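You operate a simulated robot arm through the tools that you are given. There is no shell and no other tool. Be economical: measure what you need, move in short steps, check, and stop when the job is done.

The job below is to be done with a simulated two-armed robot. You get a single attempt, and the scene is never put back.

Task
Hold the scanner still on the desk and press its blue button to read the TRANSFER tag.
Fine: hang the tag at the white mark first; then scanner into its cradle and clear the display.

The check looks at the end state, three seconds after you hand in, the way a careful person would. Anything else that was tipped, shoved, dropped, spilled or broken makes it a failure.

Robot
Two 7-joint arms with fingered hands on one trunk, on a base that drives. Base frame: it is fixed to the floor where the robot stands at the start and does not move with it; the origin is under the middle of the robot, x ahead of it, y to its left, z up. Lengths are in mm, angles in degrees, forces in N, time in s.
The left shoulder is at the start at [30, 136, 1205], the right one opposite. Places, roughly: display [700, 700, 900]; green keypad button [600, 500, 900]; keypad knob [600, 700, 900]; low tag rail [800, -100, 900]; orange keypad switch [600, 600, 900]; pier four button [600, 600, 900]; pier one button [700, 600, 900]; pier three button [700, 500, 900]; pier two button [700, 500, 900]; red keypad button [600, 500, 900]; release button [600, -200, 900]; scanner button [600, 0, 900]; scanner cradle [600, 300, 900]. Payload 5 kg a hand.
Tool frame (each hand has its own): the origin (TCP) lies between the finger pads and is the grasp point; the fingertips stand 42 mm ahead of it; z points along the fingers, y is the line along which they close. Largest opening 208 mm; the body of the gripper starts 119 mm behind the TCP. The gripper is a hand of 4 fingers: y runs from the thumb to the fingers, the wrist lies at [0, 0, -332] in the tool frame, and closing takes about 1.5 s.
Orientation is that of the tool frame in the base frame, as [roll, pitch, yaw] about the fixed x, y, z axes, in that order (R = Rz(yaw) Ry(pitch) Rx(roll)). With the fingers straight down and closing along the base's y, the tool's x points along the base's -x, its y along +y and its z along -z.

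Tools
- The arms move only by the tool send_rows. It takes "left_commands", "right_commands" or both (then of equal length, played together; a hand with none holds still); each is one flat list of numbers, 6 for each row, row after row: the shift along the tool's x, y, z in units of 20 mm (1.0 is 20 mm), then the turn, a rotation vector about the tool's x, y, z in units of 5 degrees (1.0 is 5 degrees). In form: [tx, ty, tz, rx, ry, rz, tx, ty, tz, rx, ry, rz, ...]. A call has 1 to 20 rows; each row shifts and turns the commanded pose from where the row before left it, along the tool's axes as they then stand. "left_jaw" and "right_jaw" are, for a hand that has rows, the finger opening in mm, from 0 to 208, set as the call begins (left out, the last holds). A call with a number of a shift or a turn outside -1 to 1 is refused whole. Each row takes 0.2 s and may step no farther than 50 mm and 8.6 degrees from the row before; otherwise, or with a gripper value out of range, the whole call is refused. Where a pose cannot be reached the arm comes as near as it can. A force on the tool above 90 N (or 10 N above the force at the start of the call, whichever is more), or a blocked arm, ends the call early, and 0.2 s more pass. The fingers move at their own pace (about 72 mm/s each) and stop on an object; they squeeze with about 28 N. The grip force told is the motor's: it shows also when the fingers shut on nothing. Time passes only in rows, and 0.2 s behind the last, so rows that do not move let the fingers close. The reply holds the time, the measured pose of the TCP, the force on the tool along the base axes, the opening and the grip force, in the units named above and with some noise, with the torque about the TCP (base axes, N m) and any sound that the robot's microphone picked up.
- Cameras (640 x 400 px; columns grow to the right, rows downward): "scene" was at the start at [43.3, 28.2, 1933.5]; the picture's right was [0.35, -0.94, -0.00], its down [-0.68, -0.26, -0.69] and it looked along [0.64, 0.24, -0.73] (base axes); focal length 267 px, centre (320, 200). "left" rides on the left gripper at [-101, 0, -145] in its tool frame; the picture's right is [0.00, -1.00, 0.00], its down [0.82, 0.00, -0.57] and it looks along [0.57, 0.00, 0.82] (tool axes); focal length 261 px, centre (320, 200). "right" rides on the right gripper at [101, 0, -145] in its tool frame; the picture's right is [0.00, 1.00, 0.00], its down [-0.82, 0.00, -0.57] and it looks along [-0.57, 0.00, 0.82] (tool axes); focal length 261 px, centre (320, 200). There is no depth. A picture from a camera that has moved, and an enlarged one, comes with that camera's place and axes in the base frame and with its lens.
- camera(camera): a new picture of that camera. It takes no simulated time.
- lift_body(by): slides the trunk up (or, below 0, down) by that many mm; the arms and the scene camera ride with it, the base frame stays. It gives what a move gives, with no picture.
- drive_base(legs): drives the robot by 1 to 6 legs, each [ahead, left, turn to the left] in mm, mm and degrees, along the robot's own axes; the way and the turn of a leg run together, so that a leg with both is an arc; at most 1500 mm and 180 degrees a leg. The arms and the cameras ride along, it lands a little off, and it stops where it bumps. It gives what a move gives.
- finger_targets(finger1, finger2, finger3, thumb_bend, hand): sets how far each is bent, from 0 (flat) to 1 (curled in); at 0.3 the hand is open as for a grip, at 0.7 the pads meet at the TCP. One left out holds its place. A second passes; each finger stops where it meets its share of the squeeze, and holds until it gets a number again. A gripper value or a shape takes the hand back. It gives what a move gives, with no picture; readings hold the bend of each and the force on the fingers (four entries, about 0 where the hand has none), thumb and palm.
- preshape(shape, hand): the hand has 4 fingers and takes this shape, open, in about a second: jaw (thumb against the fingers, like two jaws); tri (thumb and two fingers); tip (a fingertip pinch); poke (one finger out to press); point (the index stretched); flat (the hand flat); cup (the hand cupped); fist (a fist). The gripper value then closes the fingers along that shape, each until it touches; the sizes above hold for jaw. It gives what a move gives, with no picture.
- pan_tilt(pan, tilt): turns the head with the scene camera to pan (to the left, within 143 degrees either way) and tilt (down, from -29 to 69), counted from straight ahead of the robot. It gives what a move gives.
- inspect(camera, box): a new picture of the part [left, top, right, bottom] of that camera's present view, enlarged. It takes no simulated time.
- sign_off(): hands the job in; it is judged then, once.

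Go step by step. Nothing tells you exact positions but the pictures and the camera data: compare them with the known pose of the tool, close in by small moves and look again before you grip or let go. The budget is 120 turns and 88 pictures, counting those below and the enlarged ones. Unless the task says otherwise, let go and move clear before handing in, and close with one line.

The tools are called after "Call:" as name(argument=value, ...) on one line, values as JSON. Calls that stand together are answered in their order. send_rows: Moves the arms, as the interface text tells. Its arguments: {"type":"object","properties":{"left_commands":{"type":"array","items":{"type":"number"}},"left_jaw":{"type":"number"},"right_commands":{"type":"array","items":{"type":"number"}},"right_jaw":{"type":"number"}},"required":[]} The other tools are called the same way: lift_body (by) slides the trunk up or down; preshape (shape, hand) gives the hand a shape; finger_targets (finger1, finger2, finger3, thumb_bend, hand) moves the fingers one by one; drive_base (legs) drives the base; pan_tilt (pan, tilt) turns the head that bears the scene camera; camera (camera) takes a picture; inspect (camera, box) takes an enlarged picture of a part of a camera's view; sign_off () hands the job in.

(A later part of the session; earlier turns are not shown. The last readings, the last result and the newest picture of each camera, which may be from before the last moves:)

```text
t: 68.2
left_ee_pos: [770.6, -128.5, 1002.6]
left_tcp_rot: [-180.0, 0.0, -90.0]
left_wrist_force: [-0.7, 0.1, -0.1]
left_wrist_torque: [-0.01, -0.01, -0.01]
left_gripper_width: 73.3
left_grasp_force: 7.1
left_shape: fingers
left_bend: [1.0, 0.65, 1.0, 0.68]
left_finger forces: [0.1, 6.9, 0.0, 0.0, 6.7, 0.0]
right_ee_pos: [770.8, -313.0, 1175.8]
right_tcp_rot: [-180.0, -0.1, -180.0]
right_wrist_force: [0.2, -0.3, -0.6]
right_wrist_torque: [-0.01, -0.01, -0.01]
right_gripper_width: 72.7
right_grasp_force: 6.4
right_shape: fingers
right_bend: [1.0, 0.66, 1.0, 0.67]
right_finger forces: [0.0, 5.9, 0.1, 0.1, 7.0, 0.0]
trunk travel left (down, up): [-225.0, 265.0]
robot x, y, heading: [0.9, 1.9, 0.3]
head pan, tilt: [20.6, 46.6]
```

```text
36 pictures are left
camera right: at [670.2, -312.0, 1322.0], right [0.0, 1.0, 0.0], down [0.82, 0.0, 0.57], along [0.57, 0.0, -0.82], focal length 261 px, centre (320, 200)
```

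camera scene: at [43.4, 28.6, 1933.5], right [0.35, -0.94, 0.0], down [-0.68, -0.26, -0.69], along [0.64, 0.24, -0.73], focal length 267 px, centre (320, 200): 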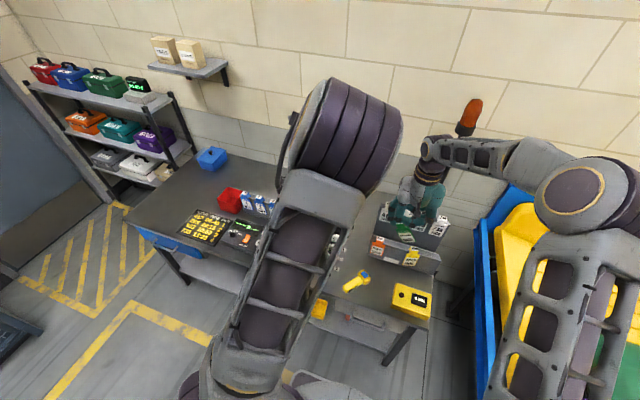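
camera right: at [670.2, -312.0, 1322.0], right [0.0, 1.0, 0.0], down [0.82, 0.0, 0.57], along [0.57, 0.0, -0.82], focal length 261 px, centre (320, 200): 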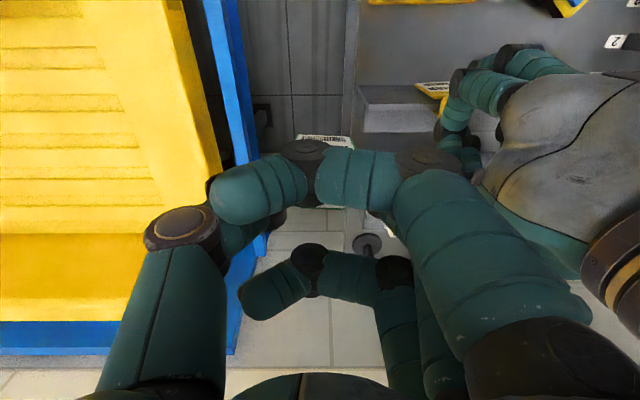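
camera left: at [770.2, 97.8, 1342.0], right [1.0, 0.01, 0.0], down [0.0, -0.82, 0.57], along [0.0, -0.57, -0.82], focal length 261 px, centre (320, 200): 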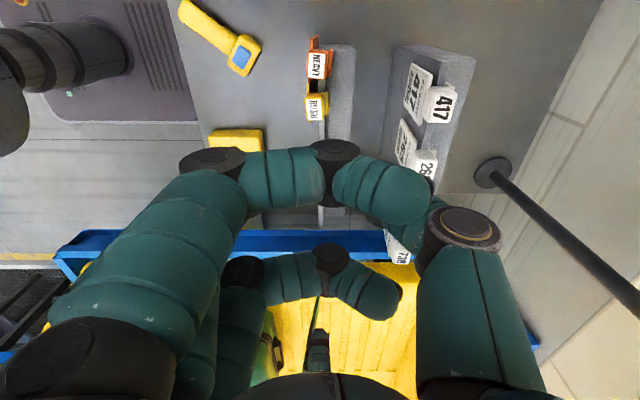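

RUSH is in place. I'll release it, raise, move over HEAVY at y about 46, and pinch that in the same way.

Call:
finger_targets(hand="left", finger2=0.62, thumb_bend=0.62)

Call:
send_rows(left_commands=[0, 0, -0.8, 0, 0, 0, 0, 0, -0.9, 0, 0, 0, 0, 0, -0.9, 0, 0, 0, 0, 0, -0.9, 0, 0, 0, -1, 0, 0, 0, 0, 0, -1, 0, 0, 0, 0, 0, -1, 0, 0, 0, 0, 0, -1, 0, 0, 0, 0, 0, -1, 0, 0, 0, 0, 0, -1, 0, 0, 0, 0, 0, -1, 0, 0, 0, 0, 0, -1, 0, 0, 0, 0, 0, -0.75, 0, 0, 0, 0, 0, 0, 0, 0.9, 0, 0, 0, 0, 0, 0.9, 0, 0, 0, 0, 0, 0.9, 0, 0, 0, 0, 0, 0.8, 0, 0, 0, 0, 0, 0, 0, 0, 0])

Call:
finger_targets(hand="left", finger2=0.69, thumb_bend=0.69)

Call:
camera(camera="right")

```text
t: 69.2
left_ee_pos: [770.3, -127.6, 1002.9]
left_tcp_rot: [-179.9, 0.0, -90.0]
left_wrist_force: [0.8, 0.2, 0.5]
left_wrist_torque: [-0.03, 0.0, -0.01]
left_gripper_width: 75.7
left_grasp_force: 0.1
left_shape: fingers
left_bend: [1.0, 0.62, 1.0, 0.62]
left_finger forces: [0.0, 0.0, 0.0, 0.0, 0.1, 0.1]
right_ee_pos: [772.4, -312.9, 1177.2]
right_tcp_rot: [179.9, 0.0, 180.0]
right_wrist_force: [0.8, 0.0, 0.1]
right_wrist_torque: [0.01, -0.03, -0.02]
right_gripper_width: 72.8
right_grasp_force: 6.6
right_shape: fingers
right_bend: [1.0, 0.66, 1.0, 0.67]
right_finger forces: [0.1, 5.9, 0.0, 0.0, 7.0, 0.1]
trunk travel left (down, up): [-225.0, 265.0]
robot x, y, heading: [-1.6, 1.8, 0.2]
head pan, tilt: [20.6, 46.6]
```

```text
t: 73.0
left_ee_pos: [774.0, 47.0, 1003.7]
left_tcp_rot: [180.0, 0.0, -89.9]
left_wrist_force: [-0.9, -0.6, -0.3]
left_wrist_torque: [0.02, -0.03, 0.01]
left_gripper_width: 75.7
left_grasp_force: 0.0
left_shape: fingers
left_bend: [1.0, 0.62, 1.0, 0.62]
left_finger forces: [0.0, 0.0, 0.0, 0.1, 0.0, 0.1]
right_ee_pos: [771.6, -312.7, 1177.0]
right_tcp_rot: [179.9, 0.0, 179.9]
right_wrist_force: [0.1, -0.4, -0.6]
right_wrist_torque: [0.02, -0.04, 0.03]
right_gripper_width: 72.7
right_grasp_force: 6.4
right_shape: fingers
right_bend: [1.0, 0.66, 1.0, 0.67]
right_finger forces: [0.1, 5.9, 0.0, 0.1, 7.0, 0.1]
trunk travel left (down, up): [-225.0, 265.0]
robot x, y, heading: [-1.8, 2.8, -0.1]
head pan, tilt: [20.6, 46.6]
```

```text
t: 74.0
left_ee_pos: [772.9, 47.3, 1003.8]
left_tcp_rot: [179.9, 0.0, -90.0]
left_wrist_force: [1.0, -0.2, -0.4]
left_wrist_torque: [0.01, -0.01, 0.0]
left_gripper_width: 73.2
left_grasp_force: 6.5
left_shape: fingers
left_bend: [1.0, 0.65, 1.0, 0.68]
left_finger forces: [0.0, 6.7, 0.0, 0.1, 6.8, 0.0]
right_ee_pos: [771.6, -312.7, 1176.8]
right_tcp_rot: [-180.0, 0.0, -179.9]
right_wrist_force: [0.8, 0.5, -0.2]
right_wrist_torque: [-0.01, 0.0, -0.03]
right_gripper_width: 72.7
right_grasp_force: 6.5
right_shape: fingers
right_bend: [1.0, 0.66, 1.0, 0.67]
right_finger forces: [0.0, 6.0, 0.0, 0.0, 6.9, 0.0]
trunk travel left (down, up): [-225.0, 265.0]
robot x, y, heading: [-2.7, 1.1, 0.1]
head pan, tilt: [20.6, 46.6]
```

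```text
35 pictures are left
camera right: at [670.2, -312.0, 1322.0], right [0.0, 1.0, 0.0], down [0.82, 0.0, 0.57], along [0.57, 0.0, -0.82], focal length 261 px, centre (320, 200)
```

right: 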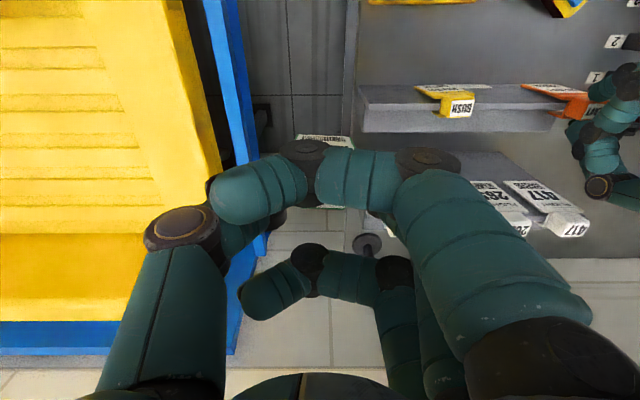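

RUSH reads y about -128. I'll slide HEAVY by -27 mm, release it, and retreat the left hand.

Call:
send_rows(left_commands=[0.4, 0, 0, 0, 0, 0, 0.5, 0, 0, 0, 0, 0, 0.45, 0, 0, 0, 0, 0, 0, 0, 0, 0, 0, 0])

Call:
finger_targets(hand="left", finger2=0.62, thumb_bend=0.62)

Call:
send_rows(left_commands=[0, 0, -0.8, 0, 0, 0, 0, 0, -0.9, 0, 0, 0, 0, 0, -0.9, 0, 0, 0, 0, 0, -0.9, 0, 0, 0, 0, 0, -0.9, 0, 0, 0, 0, 0, -0.9, 0, 0, 0, 0, 0, -0.9, 0, 0, 0, -1, 0.7, -0.9, 0, 0, 0, -1, 0.7, 0, 0, 0, 0, -1, 0.7, 0, 0, 0, 0, -1, 0.7, 0, 0, 0, 0, -1, 0.7, 0, 0, 0, 0, -1, 0.7, 0, 0, 0, 0, -1, 0.7, 0, 0, 0, 0, -1, 0.7, 0, 0, 0, 0, -1, 0.7, 0, 0, 0, 0, -1, 0.7, 0, 0, 0, 0, -1, 0.5, 0, 0, 0, 0])

Call:
send_rows(right_commands=[0, 1, 0, 0, 0, 0, 0, 1, 0, 0, 0, 0, 0, 1, 0, 0, 0, 0, 0, 1, 0, 0, 0, 0, 0, 1, 0, 0, 0, 0, 0, 1, 0, 0, 0, 0, 0, 1, 0, 0, 0, 0, 0, 1, 0, 0, 0, 0, 0, 1, 0, 0, 0, 0, 0, 1, 0, 0, 0, 0, 0, 1, 0, 0, 0, 0, 0, 1, 0, 0, 0, 0, 0, 1, 0, 0, 0, 0, 0, 0, 0, 0, 0, 0])

Call:
inspect(camera="scene", box=[360, 185, 460, 255])

Call:
inspect(camera="right", box=[200, 50, 480, 225])

```text
t: 75.0
left_ee_pos: [773.6, 19.4, 1002.1]
left_tcp_rot: [180.0, -0.1, -90.0]
left_wrist_force: [0.5, -0.4, 0.7]
left_wrist_torque: [-0.01, 0.03, 0.01]
left_gripper_width: 73.0
left_grasp_force: 6.7
left_shape: fingers
left_bend: [1.0, 0.65, 1.0, 0.68]
left_finger forces: [0.0, 7.0, 0.1, 0.0, 7.0, 0.0]
right_ee_pos: [771.1, -312.2, 1176.7]
right_tcp_rot: [-180.0, 0.0, -180.0]
right_wrist_force: [0.3, 0.0, -1.6]
right_wrist_torque: [0.03, 0.0, 0.0]
right_gripper_width: 72.8
right_grasp_force: 6.3
right_shape: fingers
right_bend: [1.0, 0.66, 1.0, 0.67]
right_finger forces: [0.0, 5.9, 0.0, 0.1, 7.0, 0.0]
trunk travel left (down, up): [-225.0, 265.0]
robot x, y, heading: [1.1, 0.3, -0.1]
head pan, tilt: [20.6, 46.6]
```

```text
t: 76.0
left_ee_pos: [772.9, 19.2, 1002.2]
left_tcp_rot: [180.0, 0.0, -89.9]
left_wrist_force: [-0.1, 0.3, 0.2]
left_wrist_torque: [0.0, 0.0, -0.01]
left_gripper_width: 75.5
left_grasp_force: 0.0
left_shape: fingers
left_bend: [1.0, 0.62, 1.0, 0.62]
left_finger forces: [0.1, 0.0, 0.1, 0.0, 0.1, 0.0]
right_ee_pos: [772.5, -313.1, 1176.1]
right_tcp_rot: [180.0, 0.0, 180.0]
right_wrist_force: [-0.3, 0.2, 0.2]
right_wrist_torque: [-0.03, 0.0, 0.0]
right_gripper_width: 72.8
right_grasp_force: 6.2
right_shape: fingers
right_bend: [1.0, 0.66, 1.0, 0.67]
right_finger forces: [0.1, 5.9, 0.0, 0.0, 7.0, 0.1]
trunk travel left (down, up): [-225.0, 265.0]
robot x, y, heading: [-0.6, 1.1, 0.2]
head pan, tilt: [20.6, 46.6]
```

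```text
t: 79.8
left_ee_pos: [621.5, 240.6, 1145.2]
left_tcp_rot: [180.0, 0.0, -90.0]
left_wrist_force: [0.2, 0.7, -0.5]
left_wrist_torque: [-0.03, 0.03, -0.01]
left_gripper_width: 75.8
left_grasp_force: 0.1
left_shape: fingers
left_bend: [1.0, 0.62, 1.0, 0.62]
left_finger forces: [0.0, 0.1, 0.0, 0.0, 0.1, 0.0]
right_ee_pos: [772.4, -312.0, 1177.2]
right_tcp_rot: [179.9, 0.1, 179.9]
right_wrist_force: [-0.1, 0.5, -0.4]
right_wrist_torque: [-0.06, -0.01, 0.02]
right_gripper_width: 72.7
right_grasp_force: 6.4
right_shape: fingers
right_bend: [1.0, 0.66, 1.0, 0.67]
right_finger forces: [0.1, 6.0, 0.0, 0.0, 6.9, 0.0]
trunk travel left (down, up): [-225.0, 265.0]
robot x, y, heading: [1.4, -2.5, -0.2]
head pan, tilt: [20.6, 46.6]
```

```text
t: 82.8
left_ee_pos: [621.2, 240.5, 1145.0]
left_tcp_rot: [-179.9, 0.1, -90.0]
left_wrist_force: [-0.7, -0.6, 0.7]
left_wrist_torque: [0.06, 0.01, 0.02]
left_gripper_width: 75.6
left_grasp_force: 0.1
left_shape: fingers
left_bend: [1.0, 0.62, 1.0, 0.62]
left_finger forces: [0.0, 0.1, 0.0, 0.1, 0.1, 0.0]
right_ee_pos: [769.2, -55.1, 1177.3]
right_tcp_rot: [180.0, -0.1, 180.0]
right_wrist_force: [-0.1, -0.3, -0.7]
right_wrist_torque: [0.06, 0.04, -0.02]
right_gripper_width: 72.8
right_grasp_force: 6.2
right_shape: fingers
right_bend: [1.0, 0.66, 1.0, 0.67]
right_finger forces: [0.0, 5.9, 0.0, 0.1, 7.0, 0.0]
trunk travel left (down, up): [-225.0, 265.0]
robot x, y, heading: [-0.8, -1.1, -0.1]
head pan, tilt: [20.6, 46.6]
```

```text
5.71 times, centred on (410, 220) of scene
camera zoom: at [43.4, 27.2, 1933.5], right [0.35, -0.94, 0.0], down [-0.68, -0.25, -0.69], along [0.64, 0.24, -0.73], focal length 1526 px, centre (-194, 86)
```

zoom: 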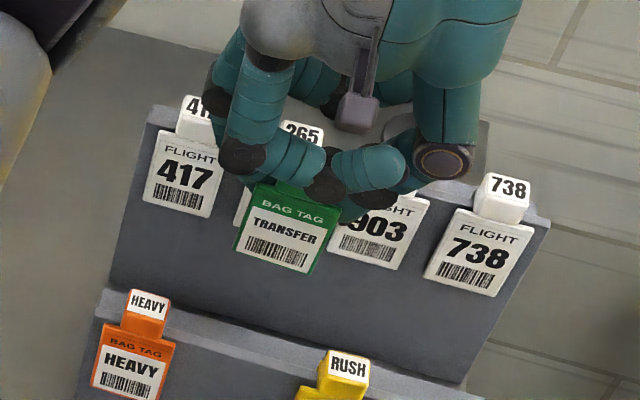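

```text
2.29 times, centred on (340, 138) of right
camera zoom: at [667.6, -54.4, 1322.3], right [0.01, 1.0, 0.0], down [0.82, 0.0, 0.57], along [0.57, 0.0, -0.82], focal length 596 px, centre (274, 343)
```

zoom: 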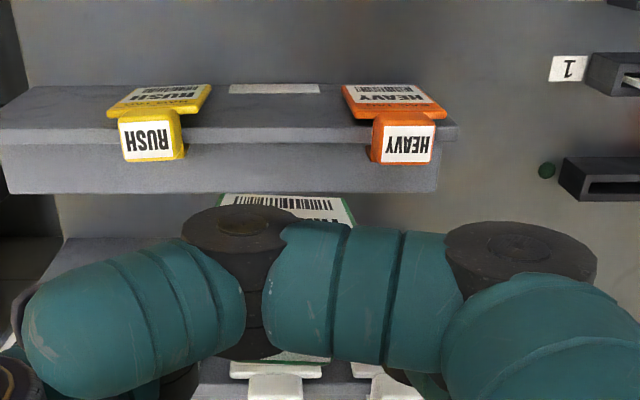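

RUSH and HEAVY are both back within a millimetre or two, and TRANSFER is upright over the mark. I'll shift -6.5 mm and lower it onto the rail.

Call:
send_rows(right_commands=[0, -0.33, 0.5, 0, 0, 0, 0, 0, 0.95, 0, 0, 0, 0, 0, 0.95, 0, 0, 0, 0, 0, 0.95, 0, 0, 0, 0, 0, 0.95, 0, 0, 0, 0, 0, 0.95, 0, 0, 0, 0, 0, 0.95, 0, 0, 0, 0, 0, 0.95, 0, 0, 0, 0, 0, 0.5, 0, 0, 0, 0, 0, 0.4, 0, 0, 0, 0, 0, 0, 0, 0, 0])

Call:
inspect(camera="scene", box=[365, 225, 445, 275])

```text
t: 85.2
left_ee_pos: [621.3, 240.7, 1145.7]
left_tcp_rot: [-180.0, 0.0, -90.0]
left_wrist_force: [0.5, -0.2, 0.1]
left_wrist_torque: [0.03, -0.02, 0.01]
left_gripper_width: 75.8
left_grasp_force: 0.1
left_shape: fingers
left_bend: [1.0, 0.62, 1.0, 0.62]
left_finger forces: [0.0, 0.1, 0.1, 0.1, 0.1, 0.0]
right_ee_pos: [771.2, -59.3, 1016.6]
right_tcp_rot: [-179.9, 0.1, -180.0]
right_wrist_force: [-0.7, 0.5, -0.7]
right_wrist_torque: [-0.01, 0.04, 0.01]
right_gripper_width: 72.8
right_grasp_force: 6.6
right_shape: fingers
right_bend: [1.0, 0.66, 1.0, 0.67]
right_finger forces: [0.1, 6.1, 0.0, 0.0, 6.9, 0.1]
trunk travel left (down, up): [-225.0, 265.0]
robot x, y, heading: [-1.9, -0.6, -0.1]
head pan, tilt: [20.6, 46.6]
```

```text
8.00 times, centred on (405, 250) of scene
camera zoom: at [43.1, 28.2, 1933.5], right [0.35, -0.94, 0.0], down [-0.68, -0.26, -0.69], along [0.64, 0.24, -0.73], focal length 2137 px, centre (-360, -200)
```

zoom: 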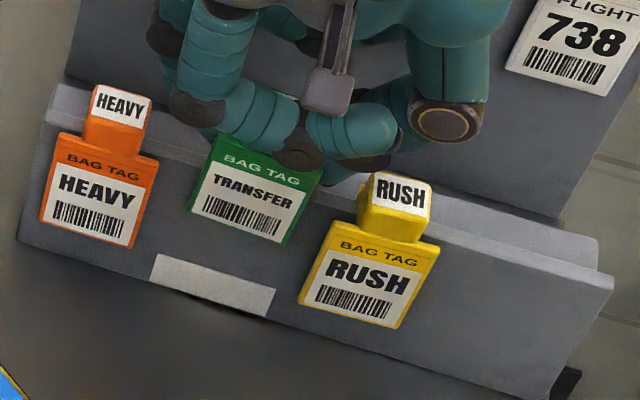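

The tag sits higher in the grip than before and needs about 30 mm more. I'll nudge it +2 mm in y and lower slowly until contact.

Call:
send_rows(right_commands=[0, 0.12, 0.4, 0, 0, 0, 0, 0, 0.4, 0, 0, 0, 0, 0, 0.2, 0, 0, 0, 0, 0, 0.15, 0, 0, 0, 0, 0, 0, 0, 0, 0])

Call:
inspect(camera="scene", box=[365, 225, 445, 275])

```text
t: 86.4
left_ee_pos: [622.4, 240.9, 1146.6]
left_tcp_rot: [-179.9, 0.0, -89.9]
left_wrist_force: [-0.2, 0.1, 0.2]
left_wrist_torque: [0.0, 0.0, 0.0]
left_gripper_width: 75.7
left_grasp_force: 0.1
left_shape: fingers
left_bend: [1.0, 0.62, 1.0, 0.62]
left_finger forces: [0.0, 0.0, 0.1, 0.1, 0.0, 0.1]
right_ee_pos: [771.2, -56.6, 992.8]
right_tcp_rot: [180.0, 0.0, -179.9]
right_wrist_force: [-0.1, 0.6, -0.6]
right_wrist_torque: [0.02, 0.07, 0.06]
right_gripper_width: 72.9
right_grasp_force: 6.9
right_shape: fingers
right_bend: [1.0, 0.66, 1.0, 0.67]
right_finger forces: [0.0, 6.1, 0.1, 0.1, 6.8, 0.0]
trunk travel left (down, up): [-225.0, 265.0]
robot x, y, heading: [1.3, -2.2, -0.1]
head pan, tilt: [20.6, 46.6]
```

```text
8.00 times, centred on (405, 250) of scene
camera zoom: at [43.3, 28.1, 1933.5], right [0.35, -0.94, 0.0], down [-0.68, -0.26, -0.69], along [0.64, 0.24, -0.73], focal length 2137 px, centre (-360, -200)
```

zoom: 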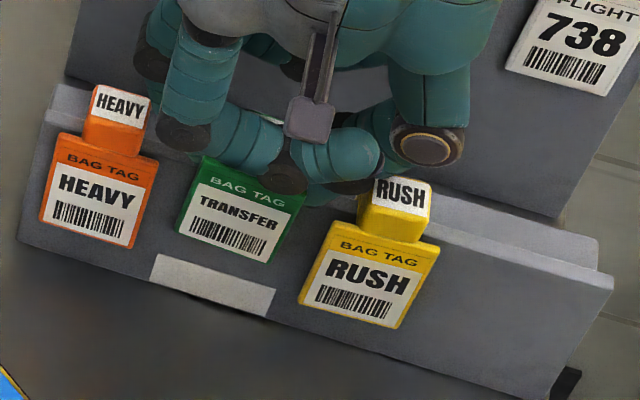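

About 14 mm remain, so I'll keep lowering in small steps.

Call:
send_rows(right_commands=[0, 0, 0.2, 0, 0, 0, 0, 0, 0.15, 0, 0, 0, 0, 0, 0.1, 0, 0, 0, 0, 0, 0, 0, 0, 0])

Call:
send_rows(right_commands=[0, 0, 0.1, 0, 0, 0, 0, 0, 0.1, 0, 0, 0, 0, 0, 0, 0, 0, 0])

Call:
inspect(camera="scene", box=[365, 225, 445, 275])

```text
t: 87.4
left_ee_pos: [617.2, 240.2, 1149.1]
left_tcp_rot: [-179.9, 0.0, -89.9]
left_wrist_force: [-0.6, 0.4, 0.3]
left_wrist_torque: [0.0, 0.01, 0.01]
left_gripper_width: 75.5
left_grasp_force: 0.1
left_shape: fingers
left_bend: [1.0, 0.62, 1.0, 0.62]
left_finger forces: [0.1, 0.0, 0.0, 0.0, 0.0, 0.1]
right_ee_pos: [769.8, -56.8, 990.3]
right_tcp_rot: [-180.0, 0.6, -180.0]
right_wrist_force: [-3.8, -7.2, 67.9]
right_wrist_torque: [-1.58, 0.31, -0.08]
right_gripper_width: 71.5
right_grasp_force: 39.8
right_shape: fingers
right_bend: [1.0, 0.66, 1.0, 0.69]
right_finger forces: [0.0, 20.3, 0.0, 0.0, 60.1, 0.1]
trunk travel left (down, up): [-225.0, 265.0]
robot x, y, heading: [-3.1, -0.9, -0.3]
head pan, tilt: [20.6, 46.6]
```

```text
t: 88.2
left_ee_pos: [621.7, 241.3, 1147.2]
left_tcp_rot: [-179.8, 0.0, -90.0]
left_wrist_force: [1.6, 0.8, -0.8]
left_wrist_torque: [0.02, 0.17, 0.0]
left_gripper_width: 75.7
left_grasp_force: 0.1
left_shape: fingers
left_bend: [1.0, 0.62, 1.0, 0.62]
left_finger forces: [0.1, 0.1, 0.0, 0.1, 0.1, 0.0]
right_ee_pos: [773.9, -56.9, 990.8]
right_tcp_rot: [179.9, 0.6, 180.0]
right_wrist_force: [-13.9, -3.6, 47.5]
right_wrist_torque: [-1.45, 1.2, -0.15]
right_gripper_width: 71.5
right_grasp_force: 34.4
right_shape: fingers
right_bend: [1.0, 0.66, 1.0, 0.69]
right_finger forces: [0.0, 19.2, 0.0, 0.0, 49.8, 0.1]
trunk travel left (down, up): [-225.0, 265.0]
robot x, y, heading: [0.7, 1.4, 0.1]
head pan, tilt: [20.6, 46.6]
stopped in row 3 (right hand): the force on the tool passed its limit at 91 N (the readings are from after the stop); the commanded pose is now the measured one
```

```text
8.00 times, centred on (405, 250) of scene
camera zoom: at [40.4, 28.0, 1933.1], right [0.35, -0.94, 0.0], down [-0.68, -0.26, -0.69], along [0.64, 0.24, -0.73], focal length 2137 px, centre (-360, -200)
```

zoom: 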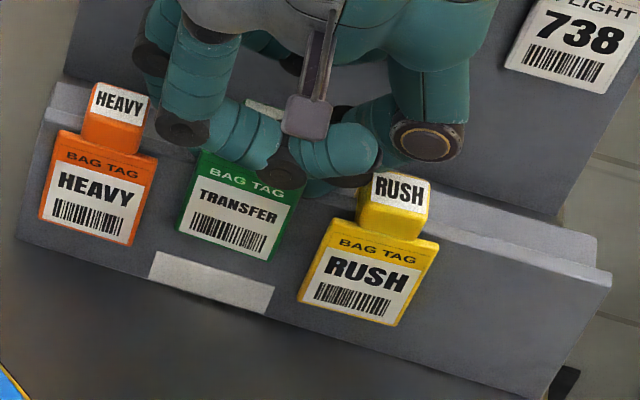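

The fingertips are pressing on the rail. I'll ease up 3 mm and check the hook's alignment from the right camera.

Call:
send_rows(right_commands=[0, 0, -0.2, 0, 0, 0, 0, 0, 0, 0, 0, 0])

Call:
inspect(camera="right", box=[200, 70, 460, 232])

Call:
inspect(camera="left", box=[200, 0, 520, 200])

```text
t: 88.8
left_ee_pos: [621.1, 241.3, 1146.0]
left_tcp_rot: [180.0, 0.1, -90.0]
left_wrist_force: [0.5, -0.4, 0.6]
left_wrist_torque: [0.03, 0.05, 0.02]
left_gripper_width: 75.5
left_grasp_force: 0.1
left_shape: fingers
left_bend: [1.0, 0.62, 1.0, 0.62]
left_finger forces: [0.0, 0.0, 0.2, 0.0, 0.0, 0.0]
right_ee_pos: [773.6, -58.5, 990.4]
right_tcp_rot: [179.9, 0.6, 179.8]
right_wrist_force: [2.3, -0.8, 23.7]
right_wrist_torque: [-0.38, 0.12, 0.08]
right_gripper_width: 72.0
right_grasp_force: 22.4
right_shape: fingers
right_bend: [1.0, 0.66, 1.0, 0.68]
right_finger forces: [0.1, 15.5, 0.0, 0.0, 28.4, 0.0]
trunk travel left (down, up): [-225.0, 265.0]
robot x, y, heading: [-1.6, 2.5, 0.2]
head pan, tilt: [20.6, 46.6]
```

```text
2.46 times, centred on (330, 151) of right
camera zoom: at [670.5, -57.1, 1135.2], right [0.01, 1.0, 0.0], down [0.81, -0.01, 0.58], along [0.58, 0.0, -0.81], focal length 642 px, centre (295, 321)
```

zoom: 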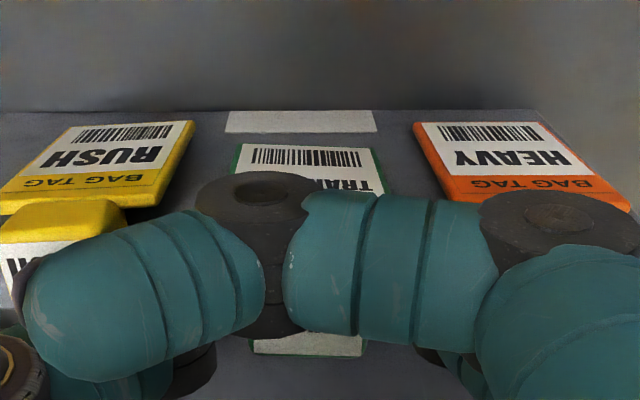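

```text
2.00 times, centred on (360, 100) of left
camera zoom: at [619.5, 342.1, 1289.7], right [1.0, 0.0, 0.0], down [0.0, -0.82, 0.57], along [0.0, -0.57, -0.82], focal length 521 px, centre (240, 400)
```

zoom: 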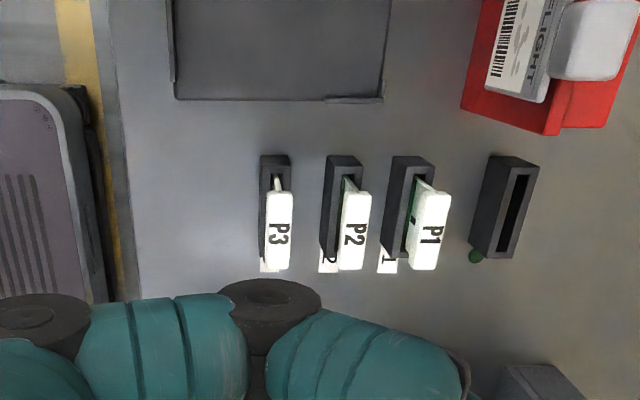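

The tag is about 23 mm above its seat and its x matches the neighbouring tags. I'll back off 4 mm, centre x at 770, and loosen slightly so it slides down between the fingers onto the rail.

Call:
send_rows(right_commands=[0.15, 0, -0.2, 0, 0, 0, 0, 0, 0, 0, 0, 0])

Call:
finger_targets(hand="right", finger2=0.65, thumb_bend=0.66)

Call:
inspect(camera="scene", box=[365, 225, 445, 275])

```text
t: 89.4
left_ee_pos: [621.0, 239.7, 1144.9]
left_tcp_rot: [-179.9, 0.0, -90.0]
left_wrist_force: [0.7, 0.0, -0.2]
left_wrist_torque: [0.0, 0.04, -0.01]
left_gripper_width: 75.7
left_grasp_force: 0.0
left_shape: fingers
left_bend: [1.0, 0.62, 1.0, 0.62]
left_finger forces: [0.1, 0.1, 0.0, 0.0, 0.0, 0.1]
right_ee_pos: [768.4, -57.3, 992.1]
right_tcp_rot: [-180.0, 0.3, 179.9]
right_wrist_force: [0.2, 0.5, -0.7]
right_wrist_torque: [0.0, 0.0, 0.0]
right_gripper_width: 72.9
right_grasp_force: 8.1
right_shape: fingers
right_bend: [1.0, 0.66, 1.0, 0.68]
right_finger forces: [0.1, 7.4, 0.0, 0.1, 8.7, 0.0]
trunk travel left (down, up): [-225.0, 265.0]
robot x, y, heading: [2.7, -2.5, 0.1]
head pan, tilt: [20.6, 46.6]
```

```text
t: 90.4
left_ee_pos: [620.6, 239.9, 1145.7]
left_tcp_rot: [180.0, 0.1, -90.0]
left_wrist_force: [-0.5, 1.6, 0.3]
left_wrist_torque: [0.02, 0.0, 0.01]
left_gripper_width: 75.6
left_grasp_force: 0.0
left_shape: fingers
left_bend: [1.0, 0.62, 1.0, 0.62]
left_finger forces: [0.0, 0.1, 0.0, 0.1, 0.0, 0.0]
right_ee_pos: [769.9, -58.1, 993.3]
right_tcp_rot: [179.9, 0.4, 179.9]
right_wrist_force: [1.1, 0.0, -0.9]
right_wrist_torque: [0.01, -0.03, -0.02]
right_gripper_width: 73.3
right_grasp_force: 3.3
right_shape: fingers
right_bend: [1.0, 0.65, 1.0, 0.66]
right_finger forces: [0.0, 6.2, 0.0, 0.1, 0.2, 0.0]
trunk travel left (down, up): [-225.0, 265.0]
robot x, y, heading: [-2.8, -3.0, 0.3]
head pan, tilt: [20.6, 46.6]
```

```text
8.00 times, centred on (405, 250) of scene
camera zoom: at [43.4, 28.1, 1933.5], right [0.35, -0.94, 0.0], down [-0.68, -0.26, -0.69], along [0.64, 0.24, -0.73], focal length 2137 px, centre (-360, -200)
```

zoom: 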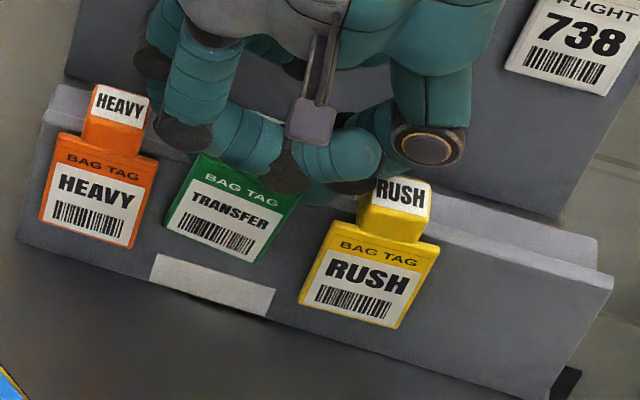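

The tag is almost loose but hasn't dropped. I'll open a touch more and look again.

Call:
finger_targets(hand="right", finger2=0.635, thumb_bend=0.655)

Call:
inspect(camera="scene", box=[365, 225, 445, 275])

```text
t: 91.4
left_ee_pos: [620.9, 240.6, 1145.6]
left_tcp_rot: [-180.0, 0.0, -90.0]
left_wrist_force: [-0.5, 0.7, 0.3]
left_wrist_torque: [-0.03, 0.0, 0.02]
left_gripper_width: 76.0
left_grasp_force: 0.0
left_shape: fingers
left_bend: [1.0, 0.62, 1.0, 0.62]
left_finger forces: [0.0, 0.0, 0.0, 0.0, 0.1, 0.1]
right_ee_pos: [770.8, -59.4, 994.1]
right_tcp_rot: [179.9, 0.4, 179.9]
right_wrist_force: [1.3, -1.2, 2.2]
right_wrist_torque: [0.03, -0.05, -0.01]
right_gripper_width: 73.9
right_grasp_force: 4.2
right_shape: fingers
right_bend: [1.0, 0.64, 1.0, 0.65]
right_finger forces: [0.0, 8.2, 0.0, 0.1, 0.0, 0.0]
trunk travel left (down, up): [-225.0, 265.0]
robot x, y, heading: [2.0, -2.6, -0.2]
head pan, tilt: [20.6, 46.6]
```

```text
8.00 times, centred on (405, 250) of scene
camera zoom: at [43.2, 28.0, 1933.5], right [0.35, -0.94, 0.0], down [-0.68, -0.26, -0.69], along [0.64, 0.24, -0.73], focal length 2137 px, centre (-360, -200)
```

zoom: 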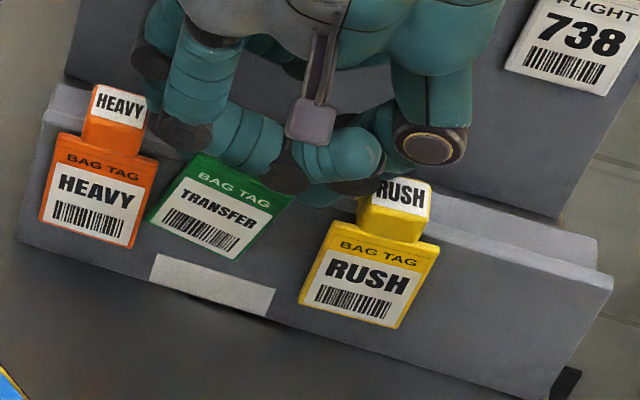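

I can't tell why finger 2 still shows load, so I'll open only the thumb a bit, which has room, and see whether the tag settles.

Call:
finger_targets(hand="right", thumb_bend=0.62)

Call:
inspect(camera="scene", box=[365, 215, 429, 255])

```text
t: 92.4
left_ee_pos: [620.0, 240.5, 1146.4]
left_tcp_rot: [179.9, 0.0, -90.1]
left_wrist_force: [0.0, -1.3, -0.1]
left_wrist_torque: [0.01, 0.06, 0.02]
left_gripper_width: 75.7
left_grasp_force: 0.0
left_shape: fingers
left_bend: [1.0, 0.62, 1.0, 0.62]
left_finger forces: [0.0, 0.0, 0.1, 0.0, 0.0, 0.0]
right_ee_pos: [769.8, -57.4, 993.8]
right_tcp_rot: [179.9, 0.5, 179.8]
right_wrist_force: [2.1, 3.5, 9.7]
right_wrist_torque: [-0.19, -0.02, 0.05]
right_gripper_width: 74.5
right_grasp_force: 7.3
right_shape: fingers
right_bend: [1.0, 0.63, 1.0, 0.63]
right_finger forces: [0.1, 5.8, 0.0, 0.1, 9.6, 0.0]
trunk travel left (down, up): [-225.0, 265.0]
robot x, y, heading: [-2.6, 1.7, -0.0]
head pan, tilt: [20.6, 46.6]
```

```text
10.00 times, centred on (397, 235) of scene
camera zoom: at [42.6, 28.5, 1933.5], right [0.35, -0.94, 0.0], down [-0.68, -0.26, -0.69], along [0.64, 0.24, -0.73], focal length 2671 px, centre (-450, -150)
```

zoom: 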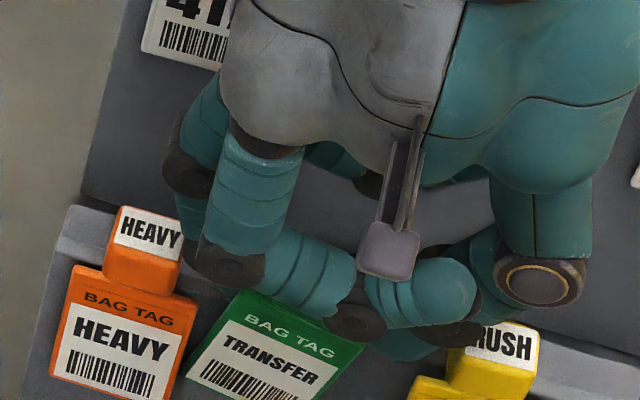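

As the fingers open, their tips extend down onto the rail, which explains the loads. The tag itself seems to be resting on the rail lip, so I'll raise the hand about 12 mm and re-pinch it lower in the grip.

Call:
send_rows(right_commands=[0, 0, -0.3, 0, 0, 0, 0, 0, -0.3, 0, 0, 0, 0, 0, 0, 0, 0, 0])

Call:
finger_targets(hand="right", finger2=0.67, thumb_bend=0.67)

Call:
inspect(camera="scene", box=[365, 225, 445, 275])

```text
t: 93.2
left_ee_pos: [621.6, 239.6, 1145.8]
left_tcp_rot: [-180.0, -0.1, -90.0]
left_wrist_force: [-0.3, -1.1, -0.5]
left_wrist_torque: [0.03, 0.02, 0.01]
left_gripper_width: 75.6
left_grasp_force: 0.1
left_shape: fingers
left_bend: [1.0, 0.62, 1.0, 0.62]
left_finger forces: [0.0, 0.0, 0.0, 0.1, 0.0, 0.0]
right_ee_pos: [770.5, -59.0, 1005.1]
right_tcp_rot: [179.9, 0.4, 179.9]
right_wrist_force: [-0.2, -0.2, -0.8]
right_wrist_torque: [0.03, 0.02, -0.03]
right_gripper_width: 75.2
right_grasp_force: 2.8
right_shape: fingers
right_bend: [1.0, 0.63, 1.0, 0.62]
right_finger forces: [0.0, 5.4, 0.0, 0.0, 0.0, 0.0]
trunk travel left (down, up): [-225.0, 265.0]
robot x, y, heading: [1.3, 1.2, -0.0]
head pan, tilt: [20.6, 46.6]
```

```text
t: 94.2
left_ee_pos: [620.7, 239.6, 1145.8]
left_tcp_rot: [179.9, 0.0, -90.0]
left_wrist_force: [0.5, -0.2, 0.0]
left_wrist_torque: [0.01, 0.01, 0.04]
left_gripper_width: 75.8
left_grasp_force: 0.0
left_shape: fingers
left_bend: [1.0, 0.62, 1.0, 0.62]
left_finger forces: [0.0, 0.0, 0.0, 0.0, 0.0, 0.1]
right_ee_pos: [769.4, -59.3, 1005.2]
right_tcp_rot: [180.0, 0.4, 179.9]
right_wrist_force: [-0.1, 0.4, -0.7]
right_wrist_torque: [-0.01, 0.02, 0.0]
right_gripper_width: 73.6
right_grasp_force: 4.4
right_shape: fingers
right_bend: [1.0, 0.65, 1.0, 0.66]
right_finger forces: [0.1, 5.7, 0.1, 0.1, 3.3, 0.1]
trunk travel left (down, up): [-225.0, 265.0]
robot x, y, heading: [1.4, 4.1, -0.0]
head pan, tilt: [20.6, 46.6]
```

```text
8.00 times, centred on (405, 250) of scene
camera zoom: at [43.4, 28.1, 1933.5], right [0.35, -0.94, 0.0], down [-0.68, -0.26, -0.69], along [0.64, 0.24, -0.73], focal length 2137 px, centre (-360, -200)
```

zoom: 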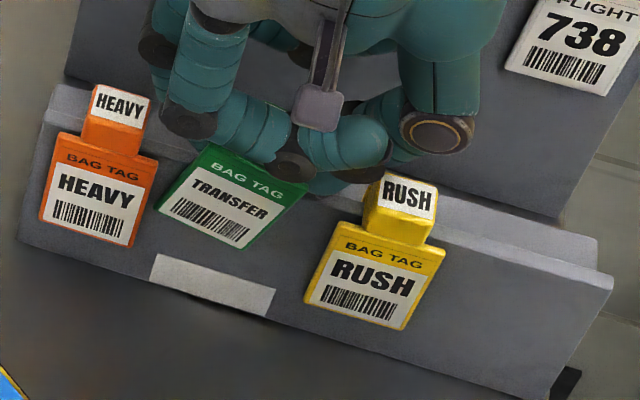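

The tag rose with the hand: it is stuck high against finger 2 and won't seat this way. I'll lift it clear into free space and hand it briefly to the left hand, which will pinch the plate from the side, so I can regrip the tab properly.

Call:
send_rows(right_commands=[0, 0, -0.5, 0, 0, 0, 0, 0, -0.9, 0, 0, 0, 0, 0, -0.9, 0, 0, 0, 0, 0, -0.9, 0, 0, 0, 0, 0, -0.9, 0, 0, 0, 0, 0, -0.9, 0, 0, 0, 0.7, 0, -0.9, 0, 0, 0, 0.8, 0, -0.9, 0, 0, 0, 0.8, 0, -0.9, 0, 0, 0, 0.8, -0.6, -0.9, 0, 0, 0, 0.8, -0.6, 0, 0, 0, 0, 0.8, -0.6, 0, 0, 0, 0, 0.8, -0.6, 0, 0, 0, 0, 0.6, -0.6, 0, 0, 0, 0, 0, 0, 0, 0, 0, 0, 0, 0, 0, 0, 0, 0, 0, 0, 0, 0, 0, 0, 0, 0, 0, 0, 0, 0], left_commands=[0, 0, 0, 0, 1, 0, 0, 0, 0, 0, 1, 0, 0, 0, 0, 0, 1, 0, 0, 0, 0, 0, 1, 0, 0, 0, 0, 0, 1, 0, 0, 0, 0, 0, 1, 0, 0, 0, 0, 0, 1, 0, 0, 0, 0, 0, 1, 0, 0, 0, 0, 0, 1, 0, 0, 0, 0, 0, 1, 0, 0, 0, 0, 0, 1, 0, 0, 0, 0, 0, 1, 0, 0, 0, 0, 0, 1, 0, 0, 0, 0, 0, 1, 0, 0, 0, 0, 0, 1, 0, 0, 0, 0, 0, 1, 0, 0, 0, 0, 0, 1, 0, 0, 0, 0, 0, 1, 0])

Call:
camera(camera="left")

Call:
camera(camera="scene")

```text
t: 98.0
left_ee_pos: [621.4, 241.5, 1144.7]
left_tcp_rot: [-21.4, -89.9, 111.4]
left_wrist_force: [1.1, 0.4, 0.0]
left_wrist_torque: [0.01, 0.0, -0.02]
left_gripper_width: 75.7
left_grasp_force: 0.0
left_shape: fingers
left_bend: [1.0, 0.62, 1.0, 0.62]
left_finger forces: [0.0, 0.1, 0.0, 0.1, 0.1, 0.0]
right_ee_pos: [648.9, -118.0, 1179.5]
right_tcp_rot: [-180.0, 0.4, 179.9]
right_wrist_force: [0.6, 0.7, -0.6]
right_wrist_torque: [-0.06, 0.03, 0.0]
right_gripper_width: 73.4
right_grasp_force: 4.5
right_shape: fingers
right_bend: [1.0, 0.65, 1.0, 0.66]
right_finger forces: [0.0, 5.5, 0.0, 0.1, 3.0, 0.0]
trunk travel left (down, up): [-225.0, 265.0]
robot x, y, heading: [3.0, -3.4, 0.3]
head pan, tilt: [20.6, 46.6]
```

```text
23 pictures are left
camera left: at [620.7, 386.6, 1042.6], right [1.0, 0.0, 0.0], down [0.0, 0.57, 0.82], along [0.0, -0.82, 0.57], focal length 261 px, centre (320, 200)
```

left: 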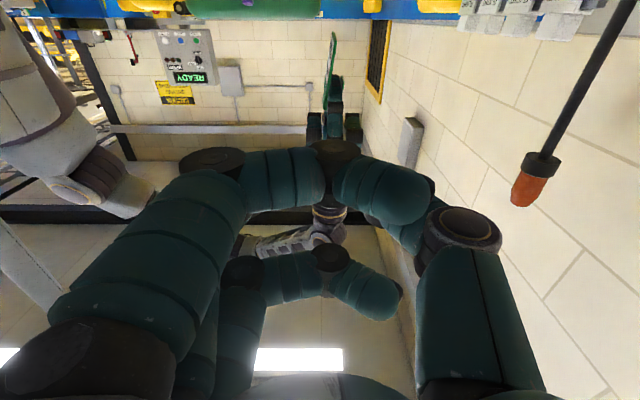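

```text
22 pictures are left
camera scene: at [44.0, 29.0, 1933.4], right [0.35, -0.94, 0.0], down [-0.68, -0.26, -0.69], along [0.64, 0.24, -0.73], focal length 267 px, centre (320, 200)
```

scene: 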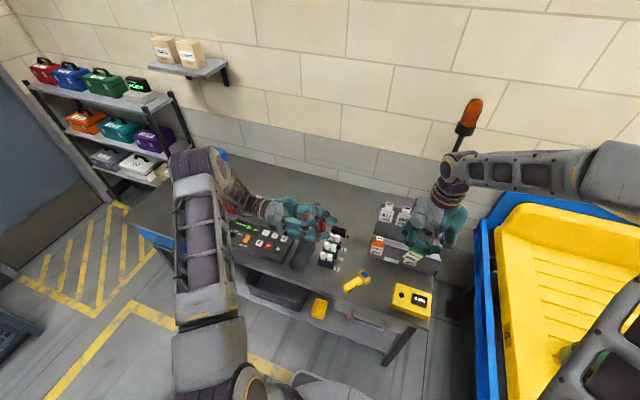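

The left hand is horizontal, and I can see the tag edge-on at about x 642, with its plate bottom near z 1066. I'll bring the left fingers up to straddle the plate's left edge.

Call:
send_rows(left_commands=[-0.5, -0.2, 0.4, 0, 0, 0, -0.5, -0.2, 0.9, 0, 0, 0, -0.5, -0.2, 0.9, 0, 0, 0, -0.5, -0.2, 0.9, 0, 0, 0, -0.5, -0.2, 0.9, 0, 0, 0, -0.5, 0, 0.9, 0, 0, 0, -0.25, 0, 0.9, 0, 0, 0, 0, 0, 0.9, 0, 0, 0, 0, 0, 0.9, 0, 0, 0, 0, 0, 0.9, 0, 0, 0, 0, 0, 0.9, 0, 0, 0, 0, 0, 0.9, 0, 0, 0, 0, 0, 0.9, 0, 0, 0, 0, 0, 0.9, 0, 0, 0, 0, 0, 0.9, 0, 0, 0, 0, 0, 0.9, 0, 0, 0, 0, 0, 0, 0, 0, 0])

Call:
camera(camera="left")

Call:
inspect(camera="scene", box=[320, 180, 480, 280])

```text
t: 101.6
left_ee_pos: [640.8, -37.7, 1080.8]
left_tcp_rot: [61.5, -90.0, 28.4]
left_wrist_force: [-0.3, 0.9, 0.0]
left_wrist_torque: [0.02, 0.05, 0.0]
left_gripper_width: 75.6
left_grasp_force: 0.0
left_shape: fingers
left_bend: [1.0, 0.62, 1.0, 0.62]
left_finger forces: [0.1, 0.0, 0.1, 0.0, 0.0, 0.0]
right_ee_pos: [647.4, -117.5, 1180.1]
right_tcp_rot: [-180.0, 0.4, 180.0]
right_wrist_force: [-0.2, 0.6, -0.8]
right_wrist_torque: [-0.07, -0.01, 0.01]
right_gripper_width: 73.5
right_grasp_force: 4.5
right_shape: fingers
right_bend: [1.0, 0.65, 1.0, 0.66]
right_finger forces: [0.0, 5.7, 0.0, 0.0, 3.0, 0.1]
trunk travel left (down, up): [-225.0, 265.0]
robot x, y, heading: [-0.2, -0.3, 0.2]
head pan, tilt: [20.6, 46.6]
```

```text
21 pictures are left
camera left: at [640.2, 107.9, 978.7], right [1.0, 0.0, -0.01], down [0.0, 0.57, 0.82], along [0.0, -0.82, 0.57], focal length 261 px, centre (320, 200)
```

left: 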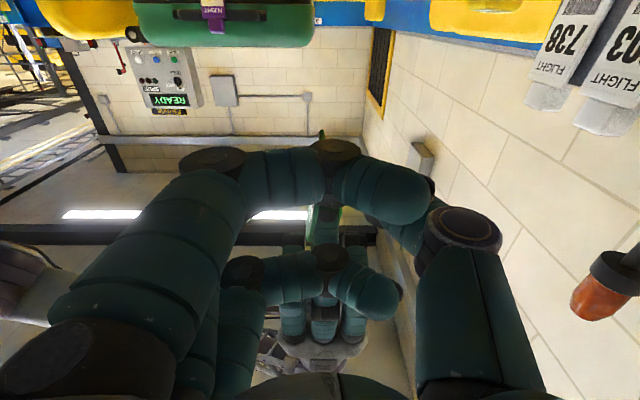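

```text
4.00 times, centred on (400, 230) of scene
camera zoom: at [43.2, 28.7, 1933.5], right [0.35, -0.94, 0.0], down [-0.68, -0.26, -0.69], along [0.64, 0.24, -0.73], focal length 1068 px, centre (0, 80)
```

zoom: 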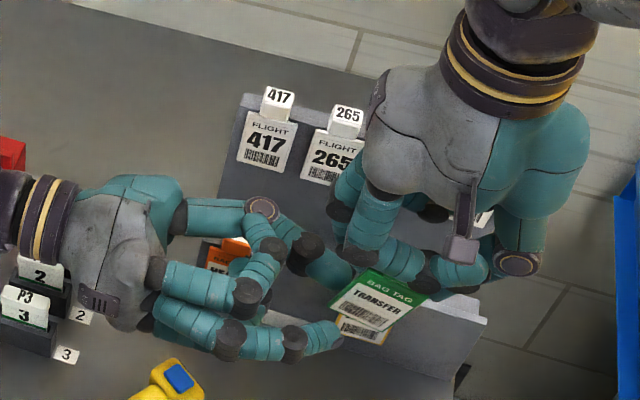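

The left fingers straddle the plate's left edge nicely. I'll advance about 26 mm and pinch.

Call:
send_rows(left_commands=[0, 0, 0.45, 0, 0, 0, 0, 0, 0.45, 0, 0, 0, 0, 0, 0.4, 0, 0, 0, 0, 0, 0, 0, 0, 0])

Call:
finger_targets(hand="left", finger2=0.71, thumb_bend=0.71)

Call:
inspect(camera="scene", box=[350, 200, 470, 275])

```text
t: 102.6
left_ee_pos: [639.2, -63.3, 1080.9]
left_tcp_rot: [45.2, -90.0, 44.9]
left_wrist_force: [-0.6, 0.5, -0.5]
left_wrist_torque: [0.01, 0.06, 0.0]
left_gripper_width: 76.1
left_grasp_force: 0.0
left_shape: fingers
left_bend: [1.0, 0.62, 1.0, 0.62]
left_finger forces: [0.0, 0.0, 0.0, 0.0, 0.1, 0.0]
right_ee_pos: [647.8, -117.7, 1178.4]
right_tcp_rot: [-179.9, 0.4, 179.9]
right_wrist_force: [0.0, 0.4, -0.5]
right_wrist_torque: [-0.03, -0.01, 0.02]
right_gripper_width: 73.3
right_grasp_force: 3.9
right_shape: fingers
right_bend: [1.0, 0.65, 1.0, 0.66]
right_finger forces: [0.0, 5.6, 0.0, 0.1, 3.0, 0.0]
trunk travel left (down, up): [-225.0, 265.0]
robot x, y, heading: [0.1, -1.2, -0.1]
head pan, tilt: [20.6, 46.6]
```

```text
t: 103.6
left_ee_pos: [640.3, -61.9, 1080.0]
left_tcp_rot: [-87.5, -90.0, 177.4]
left_wrist_force: [0.9, -0.5, 0.1]
left_wrist_torque: [0.01, 0.0, -0.02]
left_gripper_width: 71.5
left_grasp_force: 3.8
left_shape: fingers
left_bend: [1.0, 0.7, 1.0, 0.7]
left_finger forces: [0.1, 2.8, 0.1, 0.1, 3.4, 0.1]
right_ee_pos: [647.8, -117.4, 1177.0]
right_tcp_rot: [179.9, 0.4, 179.9]
right_wrist_force: [-0.7, 0.9, -0.9]
right_wrist_torque: [0.07, 0.05, 0.03]
right_gripper_width: 73.1
right_grasp_force: 4.9
right_shape: fingers
right_bend: [1.0, 0.65, 1.0, 0.66]
right_finger forces: [0.0, 6.5, 0.0, 0.0, 3.1, 0.0]
trunk travel left (down, up): [-225.0, 265.0]
robot x, y, heading: [1.6, 0.2, 0.1]
head pan, tilt: [20.6, 46.6]
```

```text
5.33 times, centred on (410, 238) of scene
camera zoom: at [43.4, 28.1, 1933.5], right [0.35, -0.94, 0.0], down [-0.68, -0.26, -0.69], along [0.64, 0.24, -0.73], focal length 1424 px, centre (-160, 0)
```

zoom: 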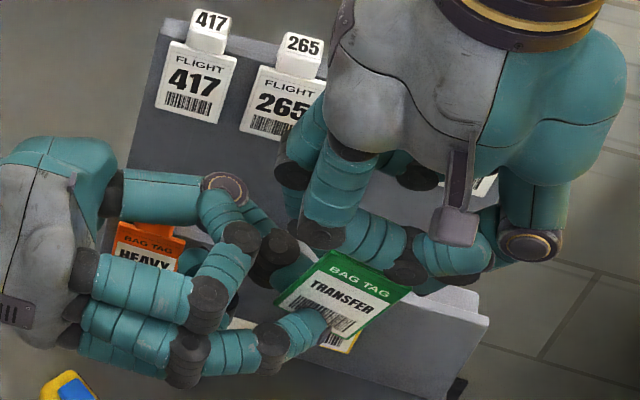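

Pinched. I'll firm the left grip, open the right hand and raise it.

Call:
finger_targets(hand="left", finger2=0.73, thumb_bend=0.73)

Call:
finger_targets(hand="right", finger2=0.52, thumb_bend=0.56)

Call:
send_rows(right_commands=[0, 0, -0.3, 0, 0, 0, 0, 0, -0.6, 0, 0, 0, 0, 0, -0.9, 0, 0, 0, 0, 0, -0.9, 0, 0, 0, 0, 0, -0.9, 0, 0, 0])

Call:
inspect(camera="scene", box=[350, 190, 470, 265])

```text
t: 104.6
left_ee_pos: [640.0, -62.9, 1081.6]
left_tcp_rot: [-116.6, -90.0, -153.2]
left_wrist_force: [0.5, -2.1, 0.6]
left_wrist_torque: [-0.02, 0.0, -0.01]
left_gripper_width: 71.4
left_grasp_force: 7.1
left_shape: fingers
left_bend: [1.0, 0.71, 1.0, 0.71]
left_finger forces: [0.0, 6.8, 0.1, 0.0, 7.8, 0.0]
right_ee_pos: [649.2, -116.9, 1178.1]
right_tcp_rot: [179.9, 0.5, 179.8]
right_wrist_force: [-0.7, 1.6, -1.1]
right_wrist_torque: [0.1, 0.05, -0.01]
right_gripper_width: 73.3
right_grasp_force: 4.9
right_shape: fingers
right_bend: [1.0, 0.65, 1.0, 0.66]
right_finger forces: [0.1, 6.8, 0.0, 0.1, 2.6, 0.0]
trunk travel left (down, up): [-225.0, 265.0]
robot x, y, heading: [1.5, 1.2, 0.2]
head pan, tilt: [20.6, 46.6]
```

```text
t: 105.6
left_ee_pos: [640.3, -63.3, 1080.4]
left_tcp_rot: [104.5, -90.0, -14.6]
left_wrist_force: [-0.2, 0.3, 0.0]
left_wrist_torque: [0.04, 0.0, -0.01]
left_gripper_width: 70.7
left_grasp_force: 7.0
left_shape: fingers
left_bend: [1.0, 0.71, 1.0, 0.71]
left_finger forces: [0.0, 7.4, 0.0, 0.0, 7.6, 0.0]
right_ee_pos: [647.1, -116.7, 1178.1]
right_tcp_rot: [179.9, 0.4, 179.9]
right_wrist_force: [0.2, -0.5, -1.3]
right_wrist_torque: [-0.02, 0.02, -0.01]
right_gripper_width: 79.5
right_grasp_force: 0.1
right_shape: fingers
right_bend: [1.0, 0.52, 1.0, 0.56]
right_finger forces: [0.0, 0.0, 0.0, 0.1, 0.0, 0.0]
trunk travel left (down, up): [-225.0, 265.0]
robot x, y, heading: [0.1, -0.3, 0.3]
head pan, tilt: [20.6, 46.6]
```

```text
t: 106.8
left_ee_pos: [640.0, -62.8, 1081.4]
left_tcp_rot: [-105.0, -89.9, -165.0]
left_wrist_force: [-0.8, 0.3, 0.0]
left_wrist_torque: [0.03, 0.01, 0.03]
left_gripper_width: 70.8
left_grasp_force: 7.9
left_shape: fingers
left_bend: [1.0, 0.71, 1.0, 0.71]
left_finger forces: [0.1, 7.5, 0.0, 0.1, 7.4, 0.0]
right_ee_pos: [645.1, -117.1, 1249.2]
right_tcp_rot: [-180.0, 0.4, 179.9]
right_wrist_force: [-0.3, -0.2, 0.5]
right_wrist_torque: [0.01, -0.01, 0.0]
right_gripper_width: 79.5
right_grasp_force: 0.1
right_shape: fingers
right_bend: [1.0, 0.52, 1.0, 0.56]
right_finger forces: [0.0, 0.0, 0.0, 0.0, 0.1, 0.0]
trunk travel left (down, up): [-225.0, 265.0]
robot x, y, heading: [-1.8, 0.4, -0.0]
head pan, tilt: [20.6, 46.6]
```

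```text
5.33 times, centred on (410, 228) of scene
camera zoom: at [42.8, 28.1, 1933.5], right [0.35, -0.94, 0.0], down [-0.68, -0.26, -0.69], along [0.64, 0.24, -0.73], focal length 1424 px, centre (-160, 53)
```

zoom: 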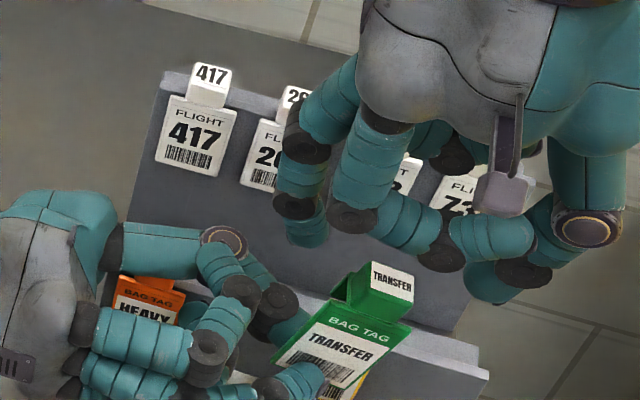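

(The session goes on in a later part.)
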